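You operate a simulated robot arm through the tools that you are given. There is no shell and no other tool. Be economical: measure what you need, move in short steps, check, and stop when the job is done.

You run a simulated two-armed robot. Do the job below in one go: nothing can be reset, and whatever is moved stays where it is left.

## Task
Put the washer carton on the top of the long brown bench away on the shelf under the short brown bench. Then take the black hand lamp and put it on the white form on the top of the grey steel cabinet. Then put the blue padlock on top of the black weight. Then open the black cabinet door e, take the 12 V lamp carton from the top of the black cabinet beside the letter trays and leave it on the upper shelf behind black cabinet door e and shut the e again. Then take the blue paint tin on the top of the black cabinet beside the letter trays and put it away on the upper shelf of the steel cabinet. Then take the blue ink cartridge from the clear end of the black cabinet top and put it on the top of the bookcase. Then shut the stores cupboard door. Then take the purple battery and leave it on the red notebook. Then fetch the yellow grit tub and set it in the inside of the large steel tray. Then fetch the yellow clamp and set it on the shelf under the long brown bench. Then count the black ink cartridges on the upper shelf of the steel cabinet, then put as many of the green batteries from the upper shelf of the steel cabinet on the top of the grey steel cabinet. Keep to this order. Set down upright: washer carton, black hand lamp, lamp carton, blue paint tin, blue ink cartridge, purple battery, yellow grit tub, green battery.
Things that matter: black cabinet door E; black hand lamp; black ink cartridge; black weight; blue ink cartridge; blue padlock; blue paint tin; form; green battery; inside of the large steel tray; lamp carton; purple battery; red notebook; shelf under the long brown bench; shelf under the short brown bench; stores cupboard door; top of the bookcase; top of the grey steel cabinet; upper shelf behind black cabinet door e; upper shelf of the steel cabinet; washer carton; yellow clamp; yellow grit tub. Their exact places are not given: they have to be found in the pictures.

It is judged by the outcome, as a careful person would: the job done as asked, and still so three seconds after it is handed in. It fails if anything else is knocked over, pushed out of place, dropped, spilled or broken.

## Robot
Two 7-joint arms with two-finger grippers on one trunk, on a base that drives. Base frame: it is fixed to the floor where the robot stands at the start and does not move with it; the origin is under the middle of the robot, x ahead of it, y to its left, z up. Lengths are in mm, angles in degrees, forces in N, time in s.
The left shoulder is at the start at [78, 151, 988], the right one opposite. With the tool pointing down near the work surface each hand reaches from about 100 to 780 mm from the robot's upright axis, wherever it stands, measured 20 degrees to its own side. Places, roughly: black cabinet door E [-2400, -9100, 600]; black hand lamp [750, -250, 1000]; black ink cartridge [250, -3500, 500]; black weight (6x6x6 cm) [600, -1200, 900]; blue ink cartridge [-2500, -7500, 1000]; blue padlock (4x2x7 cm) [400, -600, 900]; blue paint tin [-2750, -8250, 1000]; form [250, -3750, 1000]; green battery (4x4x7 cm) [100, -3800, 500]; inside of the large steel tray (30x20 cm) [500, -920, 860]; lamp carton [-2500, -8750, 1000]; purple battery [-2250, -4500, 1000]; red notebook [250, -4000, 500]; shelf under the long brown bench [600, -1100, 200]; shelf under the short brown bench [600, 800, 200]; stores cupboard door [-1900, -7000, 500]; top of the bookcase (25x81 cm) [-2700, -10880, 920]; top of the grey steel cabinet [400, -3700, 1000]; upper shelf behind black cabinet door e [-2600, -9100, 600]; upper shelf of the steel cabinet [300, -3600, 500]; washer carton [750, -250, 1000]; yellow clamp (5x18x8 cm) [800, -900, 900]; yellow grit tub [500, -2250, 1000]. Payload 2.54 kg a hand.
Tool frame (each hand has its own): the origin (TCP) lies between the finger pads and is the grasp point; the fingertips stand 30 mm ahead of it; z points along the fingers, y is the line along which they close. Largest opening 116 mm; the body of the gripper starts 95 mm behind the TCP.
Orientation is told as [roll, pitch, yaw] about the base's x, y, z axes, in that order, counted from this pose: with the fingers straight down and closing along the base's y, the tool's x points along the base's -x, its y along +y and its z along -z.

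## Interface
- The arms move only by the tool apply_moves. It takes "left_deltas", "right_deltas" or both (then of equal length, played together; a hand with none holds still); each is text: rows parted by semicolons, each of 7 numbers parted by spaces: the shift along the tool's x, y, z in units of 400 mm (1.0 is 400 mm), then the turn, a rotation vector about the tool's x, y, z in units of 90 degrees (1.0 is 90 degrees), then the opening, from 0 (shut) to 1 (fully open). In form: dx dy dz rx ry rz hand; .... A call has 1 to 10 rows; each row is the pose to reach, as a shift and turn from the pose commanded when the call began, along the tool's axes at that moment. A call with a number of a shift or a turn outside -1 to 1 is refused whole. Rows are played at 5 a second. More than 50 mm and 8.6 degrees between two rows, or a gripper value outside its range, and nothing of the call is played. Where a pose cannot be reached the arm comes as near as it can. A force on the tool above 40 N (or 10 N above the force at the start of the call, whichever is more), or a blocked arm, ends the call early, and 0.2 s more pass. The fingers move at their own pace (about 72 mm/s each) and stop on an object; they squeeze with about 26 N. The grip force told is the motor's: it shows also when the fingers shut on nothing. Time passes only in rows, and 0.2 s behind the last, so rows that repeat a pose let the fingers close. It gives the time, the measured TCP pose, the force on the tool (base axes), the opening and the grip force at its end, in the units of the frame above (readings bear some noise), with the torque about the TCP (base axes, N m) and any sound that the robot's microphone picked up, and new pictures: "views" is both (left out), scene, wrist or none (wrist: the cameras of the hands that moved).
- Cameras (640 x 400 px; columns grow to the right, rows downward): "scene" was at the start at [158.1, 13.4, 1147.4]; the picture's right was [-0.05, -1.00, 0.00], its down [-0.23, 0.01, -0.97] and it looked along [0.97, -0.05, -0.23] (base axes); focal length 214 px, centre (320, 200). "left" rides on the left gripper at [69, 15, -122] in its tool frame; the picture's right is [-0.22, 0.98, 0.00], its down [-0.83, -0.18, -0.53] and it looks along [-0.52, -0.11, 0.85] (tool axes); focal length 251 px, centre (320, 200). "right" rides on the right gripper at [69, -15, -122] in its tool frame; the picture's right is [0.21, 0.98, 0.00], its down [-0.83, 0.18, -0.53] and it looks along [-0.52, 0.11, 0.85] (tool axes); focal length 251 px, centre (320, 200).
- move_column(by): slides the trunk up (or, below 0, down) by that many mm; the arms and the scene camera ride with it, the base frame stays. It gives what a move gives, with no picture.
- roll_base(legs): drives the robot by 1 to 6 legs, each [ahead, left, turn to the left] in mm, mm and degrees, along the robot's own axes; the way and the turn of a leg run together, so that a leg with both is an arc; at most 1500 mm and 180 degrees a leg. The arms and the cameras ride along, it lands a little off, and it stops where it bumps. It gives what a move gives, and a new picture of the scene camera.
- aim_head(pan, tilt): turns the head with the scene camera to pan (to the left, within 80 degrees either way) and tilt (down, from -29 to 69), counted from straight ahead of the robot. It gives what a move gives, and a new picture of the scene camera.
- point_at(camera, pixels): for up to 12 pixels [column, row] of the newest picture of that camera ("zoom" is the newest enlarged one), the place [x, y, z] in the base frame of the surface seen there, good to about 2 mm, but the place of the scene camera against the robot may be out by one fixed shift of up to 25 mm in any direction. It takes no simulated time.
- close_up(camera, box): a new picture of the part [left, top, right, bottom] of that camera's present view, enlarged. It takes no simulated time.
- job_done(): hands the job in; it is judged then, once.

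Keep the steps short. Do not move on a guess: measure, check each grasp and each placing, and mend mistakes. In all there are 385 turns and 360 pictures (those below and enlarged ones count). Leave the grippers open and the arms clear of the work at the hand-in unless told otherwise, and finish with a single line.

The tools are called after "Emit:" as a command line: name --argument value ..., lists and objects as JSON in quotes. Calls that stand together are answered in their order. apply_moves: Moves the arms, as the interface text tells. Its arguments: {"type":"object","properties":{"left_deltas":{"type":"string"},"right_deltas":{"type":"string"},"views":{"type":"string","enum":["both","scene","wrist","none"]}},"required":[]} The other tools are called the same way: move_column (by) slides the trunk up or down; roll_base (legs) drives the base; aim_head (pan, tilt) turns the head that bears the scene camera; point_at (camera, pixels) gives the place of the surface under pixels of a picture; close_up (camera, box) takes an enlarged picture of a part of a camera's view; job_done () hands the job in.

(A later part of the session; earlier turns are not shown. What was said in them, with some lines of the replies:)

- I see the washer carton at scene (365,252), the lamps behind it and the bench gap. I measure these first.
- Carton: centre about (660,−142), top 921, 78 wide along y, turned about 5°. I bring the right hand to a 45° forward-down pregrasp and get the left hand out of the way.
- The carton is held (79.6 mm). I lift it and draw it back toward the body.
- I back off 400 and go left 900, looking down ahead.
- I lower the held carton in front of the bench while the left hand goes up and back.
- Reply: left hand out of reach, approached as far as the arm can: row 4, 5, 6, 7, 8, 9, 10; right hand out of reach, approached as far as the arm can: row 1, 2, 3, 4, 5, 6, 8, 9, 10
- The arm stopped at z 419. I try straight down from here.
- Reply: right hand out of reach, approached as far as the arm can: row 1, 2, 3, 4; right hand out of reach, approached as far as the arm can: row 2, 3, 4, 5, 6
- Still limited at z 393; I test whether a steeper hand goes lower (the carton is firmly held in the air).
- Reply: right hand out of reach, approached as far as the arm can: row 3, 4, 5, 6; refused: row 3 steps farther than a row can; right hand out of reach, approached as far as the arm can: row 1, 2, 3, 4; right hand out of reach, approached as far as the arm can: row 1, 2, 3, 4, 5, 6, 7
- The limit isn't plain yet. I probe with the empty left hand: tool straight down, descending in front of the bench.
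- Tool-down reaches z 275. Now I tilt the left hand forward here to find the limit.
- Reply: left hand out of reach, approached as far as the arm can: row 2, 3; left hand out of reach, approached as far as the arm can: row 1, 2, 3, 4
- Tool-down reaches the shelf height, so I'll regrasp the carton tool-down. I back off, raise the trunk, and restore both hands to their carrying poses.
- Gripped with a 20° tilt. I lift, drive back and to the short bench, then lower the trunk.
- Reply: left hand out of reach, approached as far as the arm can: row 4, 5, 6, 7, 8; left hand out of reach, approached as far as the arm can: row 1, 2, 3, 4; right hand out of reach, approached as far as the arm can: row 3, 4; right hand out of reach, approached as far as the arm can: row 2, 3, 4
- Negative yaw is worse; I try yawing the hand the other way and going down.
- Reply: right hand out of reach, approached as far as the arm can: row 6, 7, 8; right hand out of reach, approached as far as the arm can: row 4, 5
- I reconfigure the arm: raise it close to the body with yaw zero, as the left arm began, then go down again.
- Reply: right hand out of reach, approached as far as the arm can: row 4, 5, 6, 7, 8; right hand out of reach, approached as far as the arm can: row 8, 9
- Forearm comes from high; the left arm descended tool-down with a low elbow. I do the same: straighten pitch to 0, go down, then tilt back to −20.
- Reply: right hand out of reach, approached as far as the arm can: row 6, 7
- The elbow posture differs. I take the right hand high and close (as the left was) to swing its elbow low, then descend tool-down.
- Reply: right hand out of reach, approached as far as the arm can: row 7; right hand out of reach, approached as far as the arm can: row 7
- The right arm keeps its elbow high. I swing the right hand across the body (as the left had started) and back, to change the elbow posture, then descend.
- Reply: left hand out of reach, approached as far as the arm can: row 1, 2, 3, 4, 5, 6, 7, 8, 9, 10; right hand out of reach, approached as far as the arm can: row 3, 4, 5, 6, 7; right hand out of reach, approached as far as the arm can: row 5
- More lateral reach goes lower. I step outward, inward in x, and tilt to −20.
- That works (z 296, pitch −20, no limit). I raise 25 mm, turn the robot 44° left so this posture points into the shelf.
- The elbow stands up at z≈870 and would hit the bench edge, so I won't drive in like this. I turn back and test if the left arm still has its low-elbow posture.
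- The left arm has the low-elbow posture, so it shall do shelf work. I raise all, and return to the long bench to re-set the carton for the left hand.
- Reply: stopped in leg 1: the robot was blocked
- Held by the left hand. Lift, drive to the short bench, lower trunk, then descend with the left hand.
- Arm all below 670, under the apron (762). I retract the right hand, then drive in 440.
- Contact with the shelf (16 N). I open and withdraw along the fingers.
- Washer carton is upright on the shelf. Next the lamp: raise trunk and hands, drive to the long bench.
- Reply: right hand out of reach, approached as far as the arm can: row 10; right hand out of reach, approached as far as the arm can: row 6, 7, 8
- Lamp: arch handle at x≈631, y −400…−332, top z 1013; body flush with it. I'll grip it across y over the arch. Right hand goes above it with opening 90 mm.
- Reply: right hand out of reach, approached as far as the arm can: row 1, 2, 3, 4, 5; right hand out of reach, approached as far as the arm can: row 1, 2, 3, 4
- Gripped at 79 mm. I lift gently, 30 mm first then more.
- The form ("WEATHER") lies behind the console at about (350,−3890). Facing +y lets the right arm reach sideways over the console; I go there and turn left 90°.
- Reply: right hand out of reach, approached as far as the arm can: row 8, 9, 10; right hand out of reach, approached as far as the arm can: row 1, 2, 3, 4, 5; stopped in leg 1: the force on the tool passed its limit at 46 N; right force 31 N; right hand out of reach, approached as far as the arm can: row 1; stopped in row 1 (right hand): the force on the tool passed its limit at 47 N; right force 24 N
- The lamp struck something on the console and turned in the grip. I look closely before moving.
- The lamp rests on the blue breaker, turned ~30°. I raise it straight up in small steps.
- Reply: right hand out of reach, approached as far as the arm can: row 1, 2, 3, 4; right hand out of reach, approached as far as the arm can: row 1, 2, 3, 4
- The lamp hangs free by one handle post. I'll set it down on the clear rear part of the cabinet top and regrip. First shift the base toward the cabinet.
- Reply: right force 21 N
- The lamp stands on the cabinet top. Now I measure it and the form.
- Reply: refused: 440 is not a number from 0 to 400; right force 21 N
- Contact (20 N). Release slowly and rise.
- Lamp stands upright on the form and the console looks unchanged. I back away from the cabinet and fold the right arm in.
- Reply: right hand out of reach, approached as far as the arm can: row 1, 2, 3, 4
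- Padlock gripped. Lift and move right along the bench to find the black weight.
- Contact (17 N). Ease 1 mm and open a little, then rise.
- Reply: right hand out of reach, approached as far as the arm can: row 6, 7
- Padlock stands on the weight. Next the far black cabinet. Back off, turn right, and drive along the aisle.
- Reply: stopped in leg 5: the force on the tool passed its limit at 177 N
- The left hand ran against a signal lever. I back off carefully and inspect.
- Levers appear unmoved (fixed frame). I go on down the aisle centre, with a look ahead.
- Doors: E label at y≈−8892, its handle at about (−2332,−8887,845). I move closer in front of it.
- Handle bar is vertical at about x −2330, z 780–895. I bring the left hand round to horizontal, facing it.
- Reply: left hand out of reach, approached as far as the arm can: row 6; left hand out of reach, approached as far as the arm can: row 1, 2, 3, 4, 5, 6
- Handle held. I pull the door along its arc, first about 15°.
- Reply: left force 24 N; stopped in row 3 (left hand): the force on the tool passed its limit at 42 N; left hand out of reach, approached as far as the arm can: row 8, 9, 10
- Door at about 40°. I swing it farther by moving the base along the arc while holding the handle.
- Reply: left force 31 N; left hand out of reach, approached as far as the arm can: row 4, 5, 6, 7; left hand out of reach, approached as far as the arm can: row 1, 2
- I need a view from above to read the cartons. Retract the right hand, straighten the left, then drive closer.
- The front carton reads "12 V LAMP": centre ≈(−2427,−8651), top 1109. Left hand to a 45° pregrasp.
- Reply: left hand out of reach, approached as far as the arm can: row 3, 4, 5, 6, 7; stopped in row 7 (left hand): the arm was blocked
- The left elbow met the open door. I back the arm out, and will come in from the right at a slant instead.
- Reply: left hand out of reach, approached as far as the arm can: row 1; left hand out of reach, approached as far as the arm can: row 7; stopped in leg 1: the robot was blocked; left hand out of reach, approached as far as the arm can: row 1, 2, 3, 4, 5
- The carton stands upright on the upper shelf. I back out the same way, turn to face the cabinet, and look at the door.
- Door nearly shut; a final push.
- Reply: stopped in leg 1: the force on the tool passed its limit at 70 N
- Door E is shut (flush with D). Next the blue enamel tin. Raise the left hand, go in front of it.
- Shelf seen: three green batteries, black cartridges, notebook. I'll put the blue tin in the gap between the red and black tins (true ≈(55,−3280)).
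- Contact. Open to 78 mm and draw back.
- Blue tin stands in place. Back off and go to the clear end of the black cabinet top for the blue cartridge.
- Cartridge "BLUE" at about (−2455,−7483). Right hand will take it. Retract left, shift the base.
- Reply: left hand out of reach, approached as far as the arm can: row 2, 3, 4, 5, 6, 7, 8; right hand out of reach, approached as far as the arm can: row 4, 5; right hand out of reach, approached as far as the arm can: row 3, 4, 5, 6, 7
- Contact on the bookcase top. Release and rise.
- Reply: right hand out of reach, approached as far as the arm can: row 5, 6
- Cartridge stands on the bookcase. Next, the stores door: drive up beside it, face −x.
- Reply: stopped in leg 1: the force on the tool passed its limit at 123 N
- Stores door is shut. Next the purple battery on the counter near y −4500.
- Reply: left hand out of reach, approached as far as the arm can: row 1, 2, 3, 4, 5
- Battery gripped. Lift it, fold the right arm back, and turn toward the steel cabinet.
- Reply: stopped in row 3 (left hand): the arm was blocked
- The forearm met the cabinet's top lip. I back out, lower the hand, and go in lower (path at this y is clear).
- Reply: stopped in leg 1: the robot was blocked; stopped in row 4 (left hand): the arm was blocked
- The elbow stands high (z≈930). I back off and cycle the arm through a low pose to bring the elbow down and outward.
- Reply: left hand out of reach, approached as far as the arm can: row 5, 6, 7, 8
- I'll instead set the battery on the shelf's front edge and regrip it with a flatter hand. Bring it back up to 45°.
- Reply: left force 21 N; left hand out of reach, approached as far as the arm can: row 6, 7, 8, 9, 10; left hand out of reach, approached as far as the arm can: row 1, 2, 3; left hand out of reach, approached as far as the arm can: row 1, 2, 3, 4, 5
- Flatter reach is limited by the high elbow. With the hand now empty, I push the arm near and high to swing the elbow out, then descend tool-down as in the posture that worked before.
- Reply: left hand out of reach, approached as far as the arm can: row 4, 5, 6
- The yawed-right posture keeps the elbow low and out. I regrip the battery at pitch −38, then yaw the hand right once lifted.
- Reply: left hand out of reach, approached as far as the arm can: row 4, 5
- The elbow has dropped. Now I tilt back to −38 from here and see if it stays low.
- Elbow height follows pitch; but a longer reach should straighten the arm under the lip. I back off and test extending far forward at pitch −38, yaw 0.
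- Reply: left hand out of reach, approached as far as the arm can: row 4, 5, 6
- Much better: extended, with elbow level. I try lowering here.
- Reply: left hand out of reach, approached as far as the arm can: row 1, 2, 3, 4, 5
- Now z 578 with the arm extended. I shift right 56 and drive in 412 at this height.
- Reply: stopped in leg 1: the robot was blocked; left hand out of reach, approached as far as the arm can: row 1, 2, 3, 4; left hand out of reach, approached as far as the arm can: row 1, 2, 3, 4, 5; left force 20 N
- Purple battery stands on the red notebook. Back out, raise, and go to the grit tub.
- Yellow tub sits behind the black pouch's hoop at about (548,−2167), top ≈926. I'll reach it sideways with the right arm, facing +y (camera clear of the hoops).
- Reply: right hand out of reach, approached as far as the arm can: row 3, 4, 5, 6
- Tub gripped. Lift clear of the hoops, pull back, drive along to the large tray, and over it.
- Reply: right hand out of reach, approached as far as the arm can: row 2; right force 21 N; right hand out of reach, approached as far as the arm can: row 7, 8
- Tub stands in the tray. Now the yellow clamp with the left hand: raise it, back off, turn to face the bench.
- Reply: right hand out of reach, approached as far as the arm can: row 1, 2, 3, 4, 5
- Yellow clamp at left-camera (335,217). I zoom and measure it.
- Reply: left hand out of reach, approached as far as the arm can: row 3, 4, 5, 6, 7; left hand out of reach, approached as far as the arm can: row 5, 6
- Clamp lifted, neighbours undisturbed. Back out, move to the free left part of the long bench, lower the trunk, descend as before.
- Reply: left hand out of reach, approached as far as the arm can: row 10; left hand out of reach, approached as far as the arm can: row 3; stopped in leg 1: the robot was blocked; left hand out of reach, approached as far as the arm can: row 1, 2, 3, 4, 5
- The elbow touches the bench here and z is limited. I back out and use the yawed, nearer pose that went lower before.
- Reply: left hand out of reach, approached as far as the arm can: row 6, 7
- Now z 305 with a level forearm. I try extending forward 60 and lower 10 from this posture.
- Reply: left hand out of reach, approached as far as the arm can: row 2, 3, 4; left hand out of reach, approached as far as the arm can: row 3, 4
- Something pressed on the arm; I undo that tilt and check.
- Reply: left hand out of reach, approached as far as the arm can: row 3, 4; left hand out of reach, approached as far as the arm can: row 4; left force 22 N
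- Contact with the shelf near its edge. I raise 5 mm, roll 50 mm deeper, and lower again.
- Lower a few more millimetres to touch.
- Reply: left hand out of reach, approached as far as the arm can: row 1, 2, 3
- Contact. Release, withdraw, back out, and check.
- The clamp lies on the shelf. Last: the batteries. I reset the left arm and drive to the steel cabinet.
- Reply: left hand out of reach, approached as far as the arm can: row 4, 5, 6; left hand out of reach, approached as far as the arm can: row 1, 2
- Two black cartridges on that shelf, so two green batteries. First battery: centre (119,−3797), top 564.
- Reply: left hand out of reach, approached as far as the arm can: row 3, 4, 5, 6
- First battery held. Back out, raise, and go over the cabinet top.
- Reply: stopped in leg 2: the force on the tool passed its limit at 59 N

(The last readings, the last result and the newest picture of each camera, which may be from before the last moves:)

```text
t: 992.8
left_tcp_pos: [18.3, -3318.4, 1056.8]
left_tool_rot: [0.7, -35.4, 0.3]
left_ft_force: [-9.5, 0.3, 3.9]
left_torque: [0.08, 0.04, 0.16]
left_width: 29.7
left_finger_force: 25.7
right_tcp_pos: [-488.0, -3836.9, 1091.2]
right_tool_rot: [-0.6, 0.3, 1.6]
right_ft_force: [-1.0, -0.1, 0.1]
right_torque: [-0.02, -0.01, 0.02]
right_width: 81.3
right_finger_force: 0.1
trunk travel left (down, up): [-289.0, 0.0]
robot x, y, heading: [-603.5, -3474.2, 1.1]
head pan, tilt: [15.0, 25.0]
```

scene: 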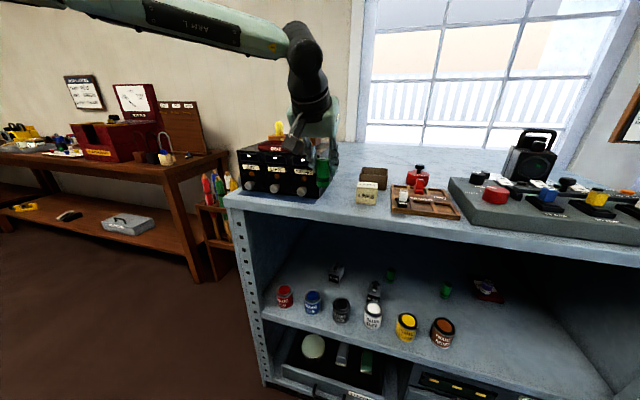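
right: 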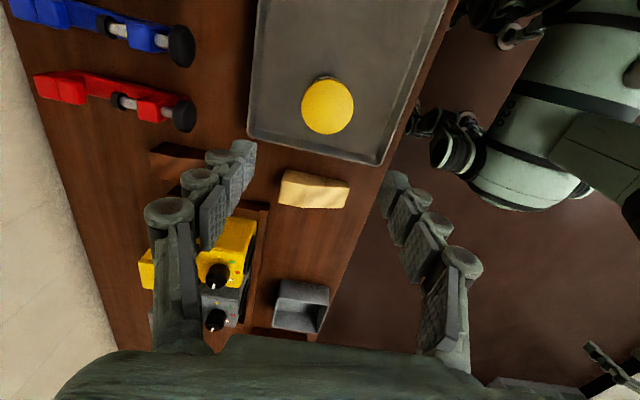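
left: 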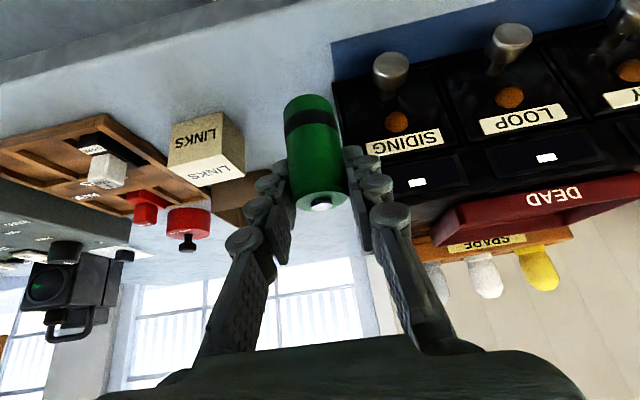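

The hand brushed the black case's edge. I back off and measure the gap.

Emit:
point_at --camera "left" --pixels '[[335, 90], [338, 120], [345, 135], [245, 145], [242, 175], [232, 115], [290, 60], [300, 90], [335, 45], [345, 70]]'

Emit:
roll_base --legs '[[-70, 0, -1.2], [0, -38, 0]]'

Emit:
close_up --camera "scene" --box '[220, 100, 480, 240]'

```text
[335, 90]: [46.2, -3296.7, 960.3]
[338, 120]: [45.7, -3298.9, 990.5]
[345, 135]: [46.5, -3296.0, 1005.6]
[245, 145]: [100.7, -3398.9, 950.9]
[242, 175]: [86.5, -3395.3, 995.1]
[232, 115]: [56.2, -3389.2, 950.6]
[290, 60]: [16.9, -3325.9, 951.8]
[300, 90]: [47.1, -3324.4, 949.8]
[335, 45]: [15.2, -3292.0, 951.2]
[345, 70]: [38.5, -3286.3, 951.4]
```

```text
t: 994.4
left_tcp_pos: [-48.7, -3368.6, 1055.3]
left_tool_rot: [0.7, -35.2, -0.8]
left_ft_force: [-0.3, -1.0, -1.4]
left_torque: [0.01, -0.03, 0.02]
left_width: 29.9
left_finger_force: 25.9
right_tcp_pos: [-563.7, -3877.1, 1090.0]
right_tool_rot: [-0.6, 0.4, 0.6]
right_ft_force: [-0.1, 0.5, 0.3]
right_torque: [0.0, -0.01, 0.02]
right_width: 81.0
right_finger_force: 0.1
trunk travel left (down, up): [-289.0, 0.0]
robot x, y, heading: [-673.3, -3508.6, -0.3]
head pan, tilt: [15.0, 25.0]
```

scene: 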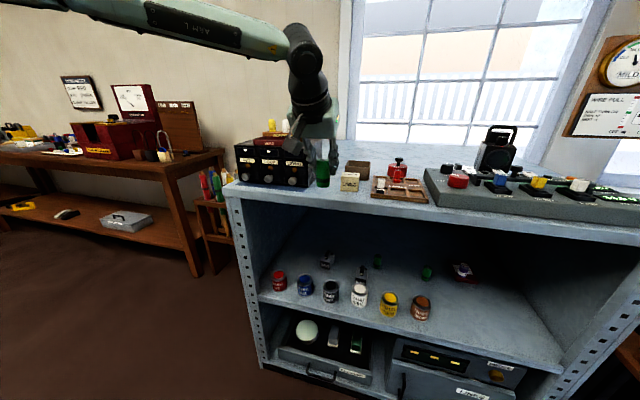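

```text
2.46 times, centred on (350, 170) of scene
```

zoom: 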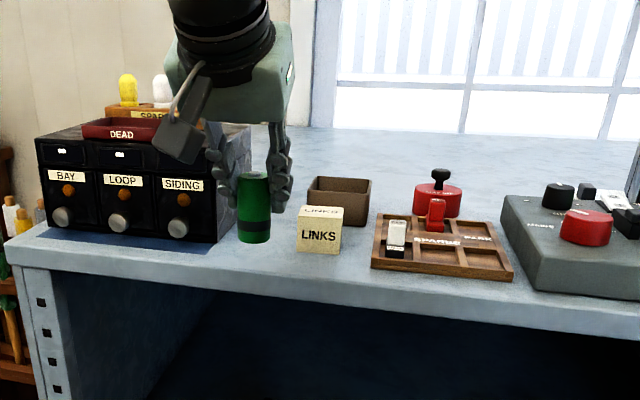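

The gap is y −3297…−3389. I'll stand the batteries on the clear front strip: first at (12,−3345).

Emit:
apply_moves --left_deltas "-0.04 0.03 0.03 0 0 0 0; -0.09 0.06 0.07 0 0 0 0; -0.08 0.06 0.12 0 0 0 0; -0.055 0.06 0.165 0 0 0 0; -0.048 0.06 0.185 0 0 0 0; -0.046 0.06 0.19 0 0 0 0" --views "wrist"

```text
t: 995.8
left_tcp_pos: [9.5, -3343.3, 1006.0]
left_tool_rot: [0.7, -35.4, -0.8]
left_ft_force: [-0.3, -0.5, -0.8]
left_torque: [-0.01, -0.02, -0.03]
left_width: 29.6
left_finger_force: 25.9
right_tcp_pos: [-564.4, -3876.8, 1091.5]
right_tool_rot: [-0.7, 0.5, 0.6]
right_ft_force: [0.1, 0.0, -0.1]
right_torque: [0.0, -0.02, -0.03]
right_width: 81.2
right_finger_force: 0.0
trunk travel left (down, up): [-289.0, 0.0]
robot x, y, heading: [-676.0, -3510.6, 0.1]
head pan, tilt: [15.0, 25.0]
```

left: 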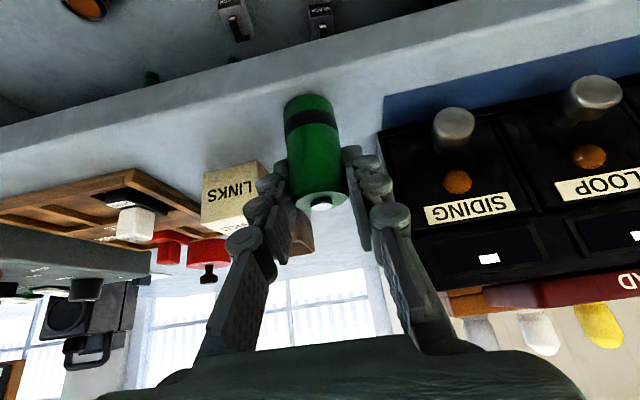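

Emit:
apply_moves --left_deltas "0.003 0 0.004 0 0 0 0; 0.006 0 0.008 0 0 0 0; 0.009 0 0.012 0 0 0 0; 0.011 0 0.015 0 0 0 0" --views "none"

Emit:
point_at --camera "left" --pixels '[[308, 97], [308, 88], [350, 100], [312, 115]]'

```text
t: 996.8
left_tcp_pos: [10.3, -3344.0, 999.7]
left_tool_rot: [0.5, -35.7, -0.8]
left_ft_force: [0.6, 1.7, 17.9]
left_torque: [-0.08, -0.07, 0.08]
left_width: 29.8
left_finger_force: 25.9
right_tcp_pos: [-566.5, -3877.2, 1090.3]
right_tool_rot: [-0.5, 0.4, 0.5]
right_ft_force: [-0.6, -0.4, -0.5]
right_torque: [0.04, 0.0, 0.01]
right_width: 81.1
right_finger_force: 0.0
trunk travel left (down, up): [-289.0, 0.0]
robot x, y, heading: [-672.9, -3508.1, 0.1]
head pan, tilt: [15.0, 25.0]
```

```text
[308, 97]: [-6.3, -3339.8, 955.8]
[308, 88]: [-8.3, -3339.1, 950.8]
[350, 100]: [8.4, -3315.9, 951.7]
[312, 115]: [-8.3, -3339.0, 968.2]
```

Emit:
apply_moves --left_deltas "-0.002 0 -0.003 0 0 0 0.3; -0.002 0 -0.003 0 0 0 0.42; -0.002 0 -0.003 0 0 0 0.42; 0 0 -0.08 0 0 0 0.42; 0 0 -0.16 0 0 0 0.42; 0 0 -0.25 0 0 0 0.42" --views "wrist"

Emit:
roll_base --legs '[[-330, 0, 0], [0, -460, 0]]'

Emit:
move_column --by -289

```text
t: 998.2
left_tcp_pos: [-48.0, -3343.9, 1076.9]
left_tool_rot: [0.6, -35.4, -0.9]
left_ft_force: [-0.1, 0.6, -0.3]
left_torque: [0.02, -0.02, 0.01]
left_width: 48.8
left_finger_force: 0.0
right_tcp_pos: [-565.2, -3876.0, 1090.4]
right_tool_rot: [-0.6, 0.4, 0.5]
right_ft_force: [0.1, -0.2, 0.1]
right_torque: [0.0, -0.02, -0.01]
right_width: 81.2
right_finger_force: 0.0
trunk travel left (down, up): [-289.0, 0.0]
robot x, y, heading: [-672.0, -3508.4, -0.1]
head pan, tilt: [15.0, 25.0]
```

left: 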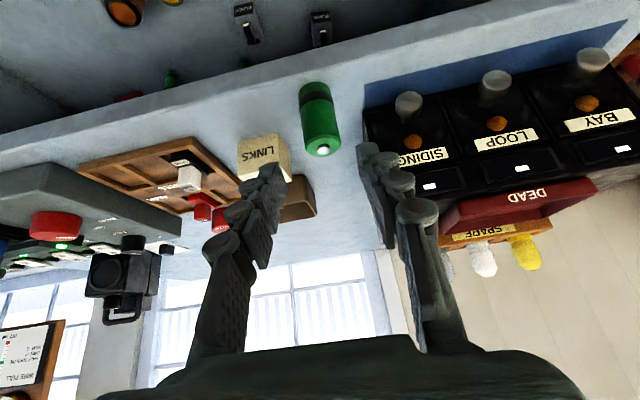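

```text
t: 1005.1
left_tcp_pos: [-376.7, -3822.1, 1076.4]
left_tool_rot: [0.8, -35.3, -0.8]
left_ft_force: [0.5, 0.1, 0.6]
left_torque: [-0.01, -0.01, -0.02]
left_width: 48.6
left_finger_force: 0.0
right_tcp_pos: [-893.5, -4353.9, 1090.9]
right_tool_rot: [-0.7, 0.4, 0.6]
right_ft_force: [-0.7, -0.3, 0.2]
right_torque: [0.02, -0.01, -0.03]
right_width: 81.0
right_finger_force: 0.0
trunk travel left (down, up): [-289.0, 0.0]
robot x, y, heading: [-1005.2, -3988.5, 0.1]
head pan, tilt: [15.0, 25.0]
```

scene: 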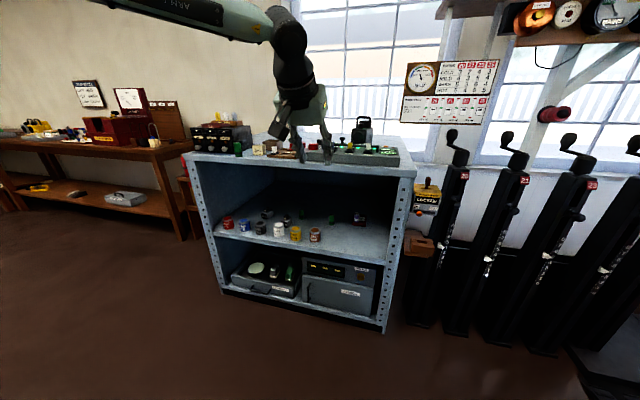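

```text
t: 1008.0
left_tcp_pos: [-376.4, -3820.6, 788.2]
left_tool_rot: [0.7, -35.3, -0.8]
left_ft_force: [-0.5, -0.5, 1.1]
left_torque: [0.0, -0.01, 0.05]
left_width: 48.7
left_finger_force: 0.1
right_tcp_pos: [-893.5, -4354.0, 801.4]
right_tool_rot: [-0.6, 0.4, 0.6]
right_ft_force: [0.3, 0.2, -0.2]
right_torque: [0.01, 0.02, -0.02]
right_width: 81.2
right_finger_force: 0.0
trunk travel left (down, up): [0.0, 289.0]
robot x, y, heading: [-1003.4, -3990.3, 0.2]
head pan, tilt: [15.0, 25.0]
```

First green battery stands on the cabinet top. Second battery at about (253,−3748). Lower and extend the arm, then go in.

Emit:
apply_moves --left_deltas "0.02 0 0.085 0 -0.005 0 0.5; 0.04 0 0.17 0 -0.01 0 0.5; 0.07 0 0.255 0 -0.01 0 0.5; 0.1 0 0.34 0 -0.01 0 0.5; 0.115 0 0.42 0 -0.01 0 0.5" --views "none"

Emit:
roll_base --legs '[[0, 68, 0], [490, 0, 0]]'

Emit:
apply_moves --left_deltas "0 0 0.005 0 0 0 0.5" --views "wrist"

```text
t: 1009.2
left_tcp_pos: [-316.7, -3820.8, 623.5]
left_tool_rot: [0.6, -36.3, -0.9]
left_ft_force: [-0.1, -0.7, 0.1]
left_torque: [-0.02, -0.02, 0.02]
left_width: 57.9
left_finger_force: 0.0
right_tcp_pos: [-894.2, -4354.3, 801.0]
right_tool_rot: [-0.6, 0.4, 0.6]
right_ft_force: [-0.3, -1.1, 0.7]
right_torque: [0.03, 0.0, 0.04]
right_width: 81.2
right_finger_force: 0.2
trunk travel left (down, up): [0.0, 289.0]
robot x, y, heading: [-1002.6, -3985.8, -0.0]
head pan, tilt: [15.0, 25.0]
```

```text
t: 1013.1
left_tcp_pos: [188.8, -3742.3, 623.5]
left_tool_rot: [0.7, -36.3, -0.1]
left_ft_force: [0.4, -0.7, 0.2]
left_torque: [-0.01, -0.01, 0.02]
left_width: 58.1
left_finger_force: 0.1
right_tcp_pos: [-380.5, -4281.7, 801.9]
right_tool_rot: [-0.6, 0.3, 1.4]
right_ft_force: [0.0, 0.1, -0.4]
right_torque: [-0.01, 0.02, -0.02]
right_width: 81.3
right_finger_force: 0.0
trunk travel left (down, up): [0.0, 289.0]
robot x, y, heading: [-492.9, -3916.7, 0.7]
head pan, tilt: [15.0, 25.0]
```

scene: 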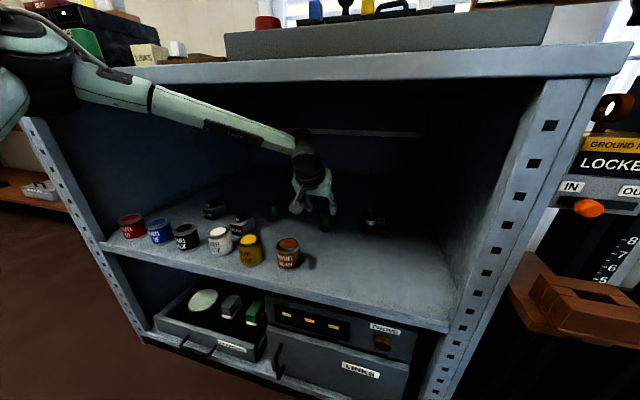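

```text
t: 1013.5
left_tcp_pos: [191.2, -3741.6, 622.5]
left_tool_rot: [0.7, -36.2, -0.1]
left_ft_force: [-0.5, -0.5, 0.4]
left_torque: [0.01, 0.02, 0.01]
left_width: 57.8
left_finger_force: 0.1
right_tcp_pos: [-381.2, -4281.2, 801.1]
right_tool_rot: [-0.6, 0.4, 1.4]
right_ft_force: [0.4, 0.4, -0.4]
right_torque: [0.02, 0.05, -0.02]
right_width: 81.1
right_finger_force: 0.1
trunk travel left (down, up): [0.0, 289.0]
robot x, y, heading: [-496.0, -3912.3, 0.6]
head pan, tilt: [15.0, 25.0]
```

left: 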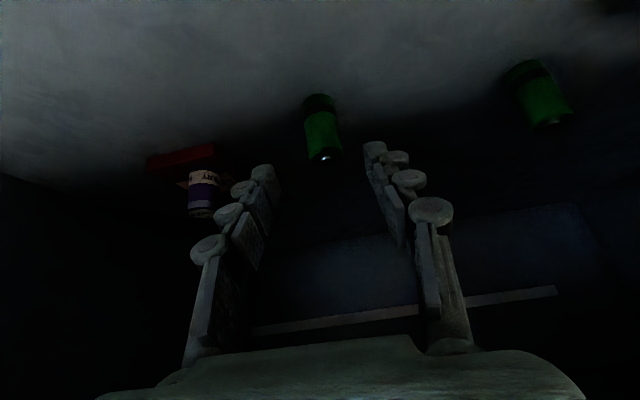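

Emit:
point_at --camera "left" --pixels '[[325, 152], [320, 120], [310, 125], [333, 122], [318, 100]]'

Emit:
apply_moves --left_deltas "0 0 0.08 0 0 0 0.5; 0 0 0.15 0 0 0 0.5; 0 0 0.2 0 0 0 0.5" --views "none"

```text
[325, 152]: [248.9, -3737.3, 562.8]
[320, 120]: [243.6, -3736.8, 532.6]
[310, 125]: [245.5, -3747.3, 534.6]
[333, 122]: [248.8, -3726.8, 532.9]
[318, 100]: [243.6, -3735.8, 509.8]
```

```text
t: 1014.3
left_tcp_pos: [227.4, -3732.1, 560.4]
left_tool_rot: [0.7, -36.2, -0.1]
left_ft_force: [-0.4, -0.3, 0.4]
left_torque: [0.0, 0.02, -0.01]
left_width: 57.7
left_finger_force: 0.1
left hand out of reach, approached as far as the arm can: row 3
right_tcp_pos: [-381.3, -4281.8, 801.4]
right_tool_rot: [-0.7, 0.4, 1.2]
right_ft_force: [-0.8, 0.1, 0.4]
right_torque: [0.05, -0.01, -0.03]
right_width: 81.0
right_finger_force: 0.0
trunk travel left (down, up): [0.0, 289.0]
robot x, y, heading: [-494.6, -3914.9, 0.6]
head pan, tilt: [15.0, 25.0]
```

Emit:
roll_base --legs '[[30, -5, 0]]'

Emit:
apply_moves --left_deltas "0.008 0 0.011 0 0 0 0.5; 0.014 0 0.02 0 0 0 0.5; 0.014 0 0.02 0 0 0 0; 0.014 0 0.02 0 0 0 0; 0.014 0 0.02 0 0 0 0" --views "wrist"

```text
t: 1015.2
left_tcp_pos: [257.4, -3737.2, 559.5]
left_tool_rot: [0.6, -36.3, -0.1]
left_ft_force: [-0.7, -0.5, -0.1]
left_torque: [0.0, 0.02, -0.04]
left_width: 57.8
left_finger_force: 0.0
right_tcp_pos: [-350.5, -4286.9, 801.4]
right_tool_rot: [-0.7, 0.4, 1.3]
right_ft_force: [0.0, 0.5, 0.5]
right_torque: [-0.03, -0.02, -0.02]
right_width: 81.4
right_finger_force: 0.0
trunk travel left (down, up): [0.0, 289.0]
robot x, y, heading: [-472.7, -3918.8, 0.8]
head pan, tilt: [15.0, 25.0]
```

scene: 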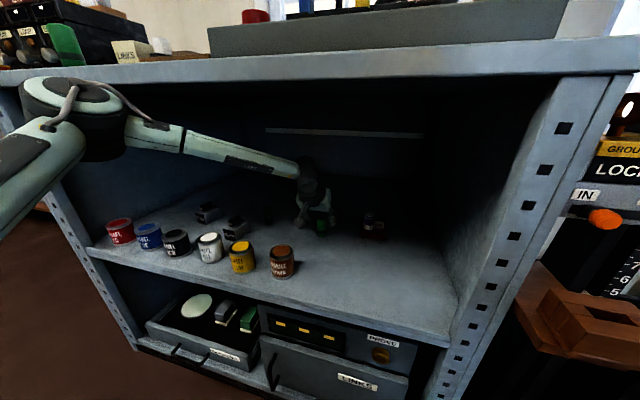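

```text
t: 1016.4
left_tcp_pos: [255.9, -3733.7, 553.0]
left_tool_rot: [0.6, -36.2, -0.1]
left_ft_force: [0.2, -0.1, 0.2]
left_torque: [-0.04, 0.01, -0.02]
left_width: 30.3
left_finger_force: 25.8
right_tcp_pos: [-351.2, -4285.4, 802.0]
right_tool_rot: [-0.5, 0.4, 1.4]
right_ft_force: [-0.2, -0.3, -1.4]
right_torque: [0.01, -0.01, -0.05]
right_width: 81.4
right_finger_force: 0.1
trunk travel left (down, up): [0.0, 289.0]
robot x, y, heading: [-467.1, -3918.8, 0.8]
head pan, tilt: [15.0, 25.0]
```

left: 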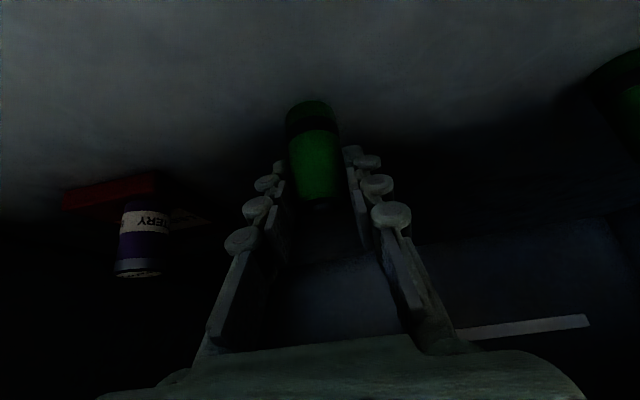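

Second battery held. Lift, back out, raise, and bring it over the front strip.

Emit:
apply_moves --left_deltas "-0.05 0 -0.07 0 0 0 0; -0.105 0 -0.148 0 0 0 0; -0.105 0 -0.148 0 0 0 0" --views "none"

Emit:
roll_base --legs '[[-420, 0, -0.8]]'

Emit:
move_column --by 289

Emit:
apply_moves --left_deltas "-0.03 0 -0.09 0 0 0 0; -0.06 0 -0.18 0 0 0 0; -0.09 0 -0.28 0 0 0 0; -0.1 0 -0.38 0 0 0 0" --views "none"

Emit:
roll_base --legs '[[0, 310, 0], [140, 0, 0]]'

```text
t: 1017.2
left_tcp_pos: [256.9, -3737.5, 624.0]
left_tool_rot: [0.8, -36.3, -0.1]
left_ft_force: [-0.5, 0.0, -0.7]
left_torque: [-0.02, -0.01, 0.0]
left_width: 30.1
left_finger_force: 26.1
right_tcp_pos: [-351.8, -4285.6, 801.3]
right_tool_rot: [-0.7, 0.5, 1.3]
right_ft_force: [0.7, 0.1, -0.7]
right_torque: [0.01, -0.01, -0.02]
right_width: 81.2
right_finger_force: 0.1
trunk travel left (down, up): [0.0, 289.0]
robot x, y, heading: [-465.3, -3915.4, 0.7]
head pan, tilt: [15.0, 25.0]
```

```text
t: 1019.7
left_tcp_pos: [-150.6, -3753.3, 623.8]
left_tool_rot: [0.5, -36.2, -1.1]
left_ft_force: [-0.3, 0.5, -0.5]
left_torque: [-0.02, -0.03, -0.04]
left_width: 30.3
left_finger_force: 26.6
right_tcp_pos: [-768.8, -4291.0, 801.3]
right_tool_rot: [-0.7, 0.5, 0.3]
right_ft_force: [-0.8, -0.5, -0.8]
right_torque: [-0.01, 0.01, 0.03]
right_width: 80.9
right_finger_force: 0.1
trunk travel left (down, up): [0.0, 289.0]
robot x, y, heading: [-877.0, -3921.7, -0.3]
head pan, tilt: [15.0, 25.0]
```

scene: 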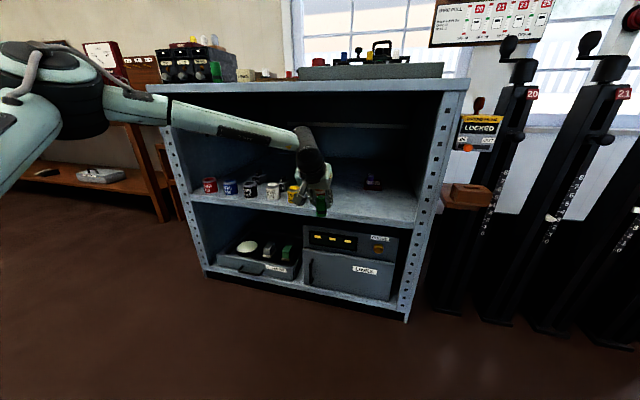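

```text
t: 1022.6
left_tcp_pos: [-149.7, -3751.8, 912.8]
left_tool_rot: [0.6, -36.2, -1.1]
left_ft_force: [0.8, 1.2, 0.0]
left_torque: [0.01, 0.01, 0.0]
left_width: 30.4
left_finger_force: 25.4
right_tcp_pos: [-766.0, -4289.9, 1090.2]
right_tool_rot: [-0.7, 0.4, 0.3]
right_ft_force: [-0.2, -0.2, 0.2]
right_torque: [0.01, 0.02, 0.0]
right_width: 81.6
right_finger_force: 0.0
trunk travel left (down, up): [-289.0, 0.0]
robot x, y, heading: [-873.4, -3921.3, -0.4]
head pan, tilt: [15.0, 25.0]
```

```text
t: 1023.6
left_tcp_pos: [-206.7, -3756.9, 1061.1]
left_tool_rot: [0.7, -36.3, -1.3]
left_ft_force: [-0.8, -0.6, -0.4]
left_torque: [-0.02, 0.02, -0.03]
left_width: 29.9
left_finger_force: 26.3
right_tcp_pos: [-768.7, -4289.9, 1090.1]
right_tool_rot: [-0.6, 0.3, 0.1]
right_ft_force: [-0.4, 1.1, 0.2]
right_torque: [0.03, -0.03, 0.03]
right_width: 81.1
right_finger_force: 0.0
trunk travel left (down, up): [-289.0, 0.0]
robot x, y, heading: [-872.7, -3921.5, -0.3]
head pan, tilt: [15.0, 25.0]
```

```text
t: 1028.1
left_tcp_pos: [-61.8, -3453.1, 1060.3]
left_tool_rot: [0.7, -36.1, -1.7]
left_ft_force: [0.3, -0.2, -0.9]
left_torque: [0.02, 0.01, -0.02]
left_width: 30.2
left_finger_force: 25.9
right_tcp_pos: [-628.3, -3982.3, 1091.0]
right_tool_rot: [-0.7, 0.5, -0.1]
right_ft_force: [0.3, -0.2, -0.1]
right_torque: [0.04, 0.05, 0.04]
right_width: 81.3
right_finger_force: 0.1
trunk travel left (down, up): [-289.0, 0.0]
robot x, y, heading: [-732.6, -3612.4, -0.7]
head pan, tilt: [15.0, 25.0]
```

scene: 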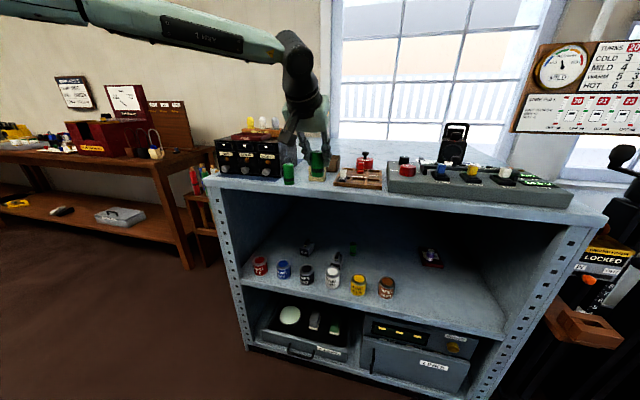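

Emit:
apply_moves --left_deltas "-0.03 0.05 0.02 0 0 0 0; -0.07 0.108 0.05 0 0 0 0; -0.11 0.108 0.09 0 0 0 0; -0.1 0.108 0.14 0 0 0 0; -0.075 0.108 0.19 0 0 0 0; -0.068 0.108 0.21 0 0 0 0" --views "wrist"

```text
t: 1029.5
left_tcp_pos: [9.2, -3412.1, 1010.7]
left_tool_rot: [0.6, -36.1, -1.6]
left_ft_force: [0.2, 0.0, -0.6]
left_torque: [-0.04, -0.02, 0.04]
left_width: 30.1
left_finger_force: 26.1
right_tcp_pos: [-629.8, -3983.2, 1090.0]
right_tool_rot: [-0.8, 0.5, -0.3]
right_ft_force: [-0.1, 0.0, 0.5]
right_torque: [0.03, -0.02, -0.02]
right_width: 81.2
right_finger_force: 0.1
trunk travel left (down, up): [-289.0, 0.0]
robot x, y, heading: [-738.6, -3616.4, -0.5]
head pan, tilt: [15.0, 25.0]
```

left: 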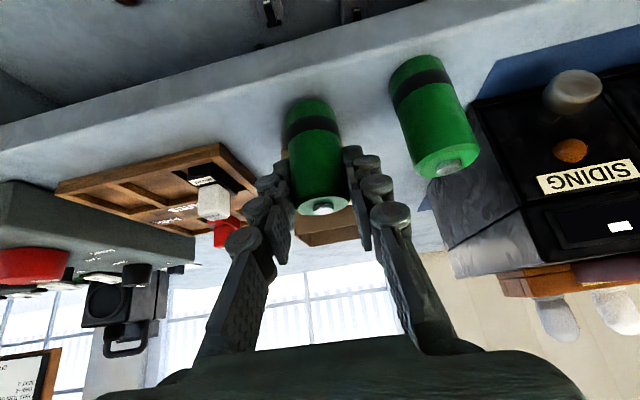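

Emit:
apply_moves --left_deltas "0.006 0 0.009 0 0 0 0; 0.01 0 0.014 0 0 0 0; 0.013 0 0.018 0 0 0 0; 0.016 0 0.021 0 0 0 0; 0.018 0 0.024 0 0 0 0" --views "none"

```text
t: 1030.7
left_tcp_pos: [8.4, -3410.2, 1003.1]
left_tool_rot: [0.6, -36.8, -1.5]
left_ft_force: [2.3, 2.1, 17.8]
left_torque: [0.05, 0.05, 0.06]
left_width: 30.3
left_finger_force: 25.9
right_tcp_pos: [-630.1, -3983.4, 1090.6]
right_tool_rot: [-0.6, 0.3, -0.2]
right_ft_force: [-0.2, 0.3, 0.7]
right_torque: [0.01, 0.01, 0.02]
right_width: 81.4
right_finger_force: 0.1
trunk travel left (down, up): [-289.0, 0.0]
robot x, y, heading: [-731.7, -3613.4, -0.8]
head pan, tilt: [15.0, 25.0]
```

Contact. Release and back away.

Emit:
apply_moves --left_deltas "-0.002 0 -0.003 0 0 0 0.3; -0.002 0 -0.003 0 0 0 0.4; -0.002 0 -0.003 0 0 0 0.4; 0 0 -0.08 0 0 0 0.4; 0 0 -0.16 0 0 0 0.4; 0 0 -0.25 0 0 0 0.4" --views "wrist"

Emit:
roll_base --legs '[[-300, 0, 0]]'

Emit:
apply_moves --left_deltas "0 0 0 0 0 0 0.7; 0 0 0 0 0 0 1; 0 0 0 0 0 0 1; 0 0 0 0 0 0 1" --right_deltas "0 0 0 0 0 0 1; 0 0 0 0 0 0 1; 0 0 0 0 0 0 1; 0 0 0 0 0 0 1" --views "none"

Emit:
close_up --camera "scene" --box '[200, 100, 480, 300]'

```text
t: 1032.1
left_tcp_pos: [-52.1, -3407.9, 1080.1]
left_tool_rot: [0.7, -36.2, -1.6]
left_ft_force: [0.6, 0.1, -0.3]
left_torque: [-0.01, 0.0, 0.02]
left_width: 46.5
left_finger_force: 0.0
right_tcp_pos: [-630.3, -3982.1, 1091.0]
right_tool_rot: [-0.6, 0.2, -0.2]
right_ft_force: [0.1, 0.0, -0.4]
right_torque: [-0.02, -0.01, 0.03]
right_width: 81.1
right_finger_force: 0.0
trunk travel left (down, up): [-289.0, 0.0]
robot x, y, heading: [-739.4, -3614.4, -0.8]
head pan, tilt: [15.0, 25.0]
```

left: 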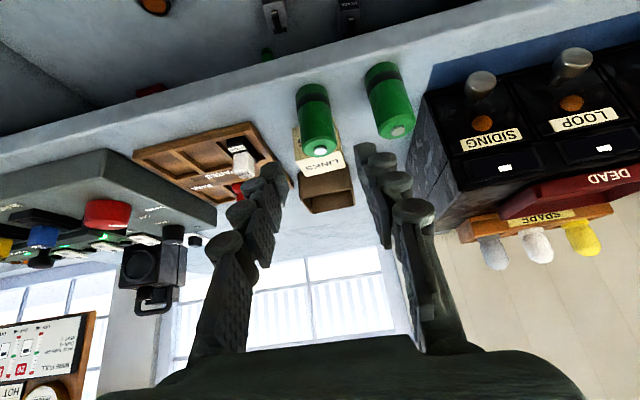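

```text
t: 1034.1
left_tcp_pos: [-343.5, -3405.4, 1079.0]
left_tool_rot: [0.6, -36.3, -1.7]
left_ft_force: [0.3, -0.1, -0.5]
left_torque: [0.01, -0.04, -0.03]
left_width: 46.4
left_finger_force: 0.0
right_tcp_pos: [-923.2, -3978.0, 1090.4]
right_tool_rot: [-0.7, 0.2, -0.2]
right_ft_force: [-0.1, 0.1, 0.4]
right_torque: [0.02, 0.01, -0.01]
right_width: 81.3
right_finger_force: 0.2
trunk travel left (down, up): [-289.0, 0.0]
robot x, y, heading: [-1029.1, -3609.7, -0.5]
head pan, tilt: [15.0, 25.0]
```

scene: 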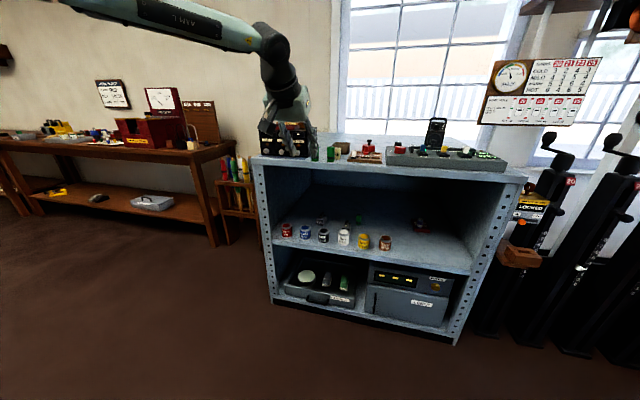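

```text
t: 1035.1
left_tcp_pos: [-343.3, -3405.5, 1079.1]
left_tool_rot: [0.5, -36.3, -1.8]
left_ft_force: [0.3, -0.5, 0.0]
left_torque: [0.01, 0.01, 0.01]
left_width: 115.9
left_finger_force: 0.0
right_tcp_pos: [-922.9, -3979.9, 1090.9]
right_tool_rot: [-0.8, 0.4, -0.3]
right_ft_force: [-0.1, -1.2, -0.4]
right_torque: [-0.01, 0.0, 0.01]
right_width: 116.1
right_finger_force: 0.0
trunk travel left (down, up): [-289.0, 0.0]
robot x, y, heading: [-1028.9, -3608.7, -0.5]
head pan, tilt: [15.0, 25.0]
```

```text
2.00 times, centred on (340, 200) of scene
```

zoom: 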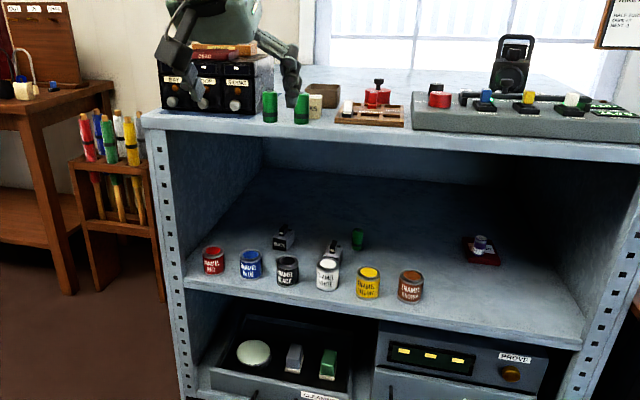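

Both green batteries stand upright on the cabinet top, one stays on the shelf, and the lamp, blue tin and purple battery are in place. The grippers are open and the arms are clear.

Emit:
job_done

```text
The job is handed in.
```

I did all eleven steps in the order given and handed the job in; I counted two black ink cartridges, so two green batteries went on top of the grey steel cabinet, but on the way the lamp struck the cabinet-top console and turned in the grip, the left hand hit a signal lever hard (177 N), and a finger brushed the black case on the cabinet, and though I saw nothing moved I could not confirm it for the case.
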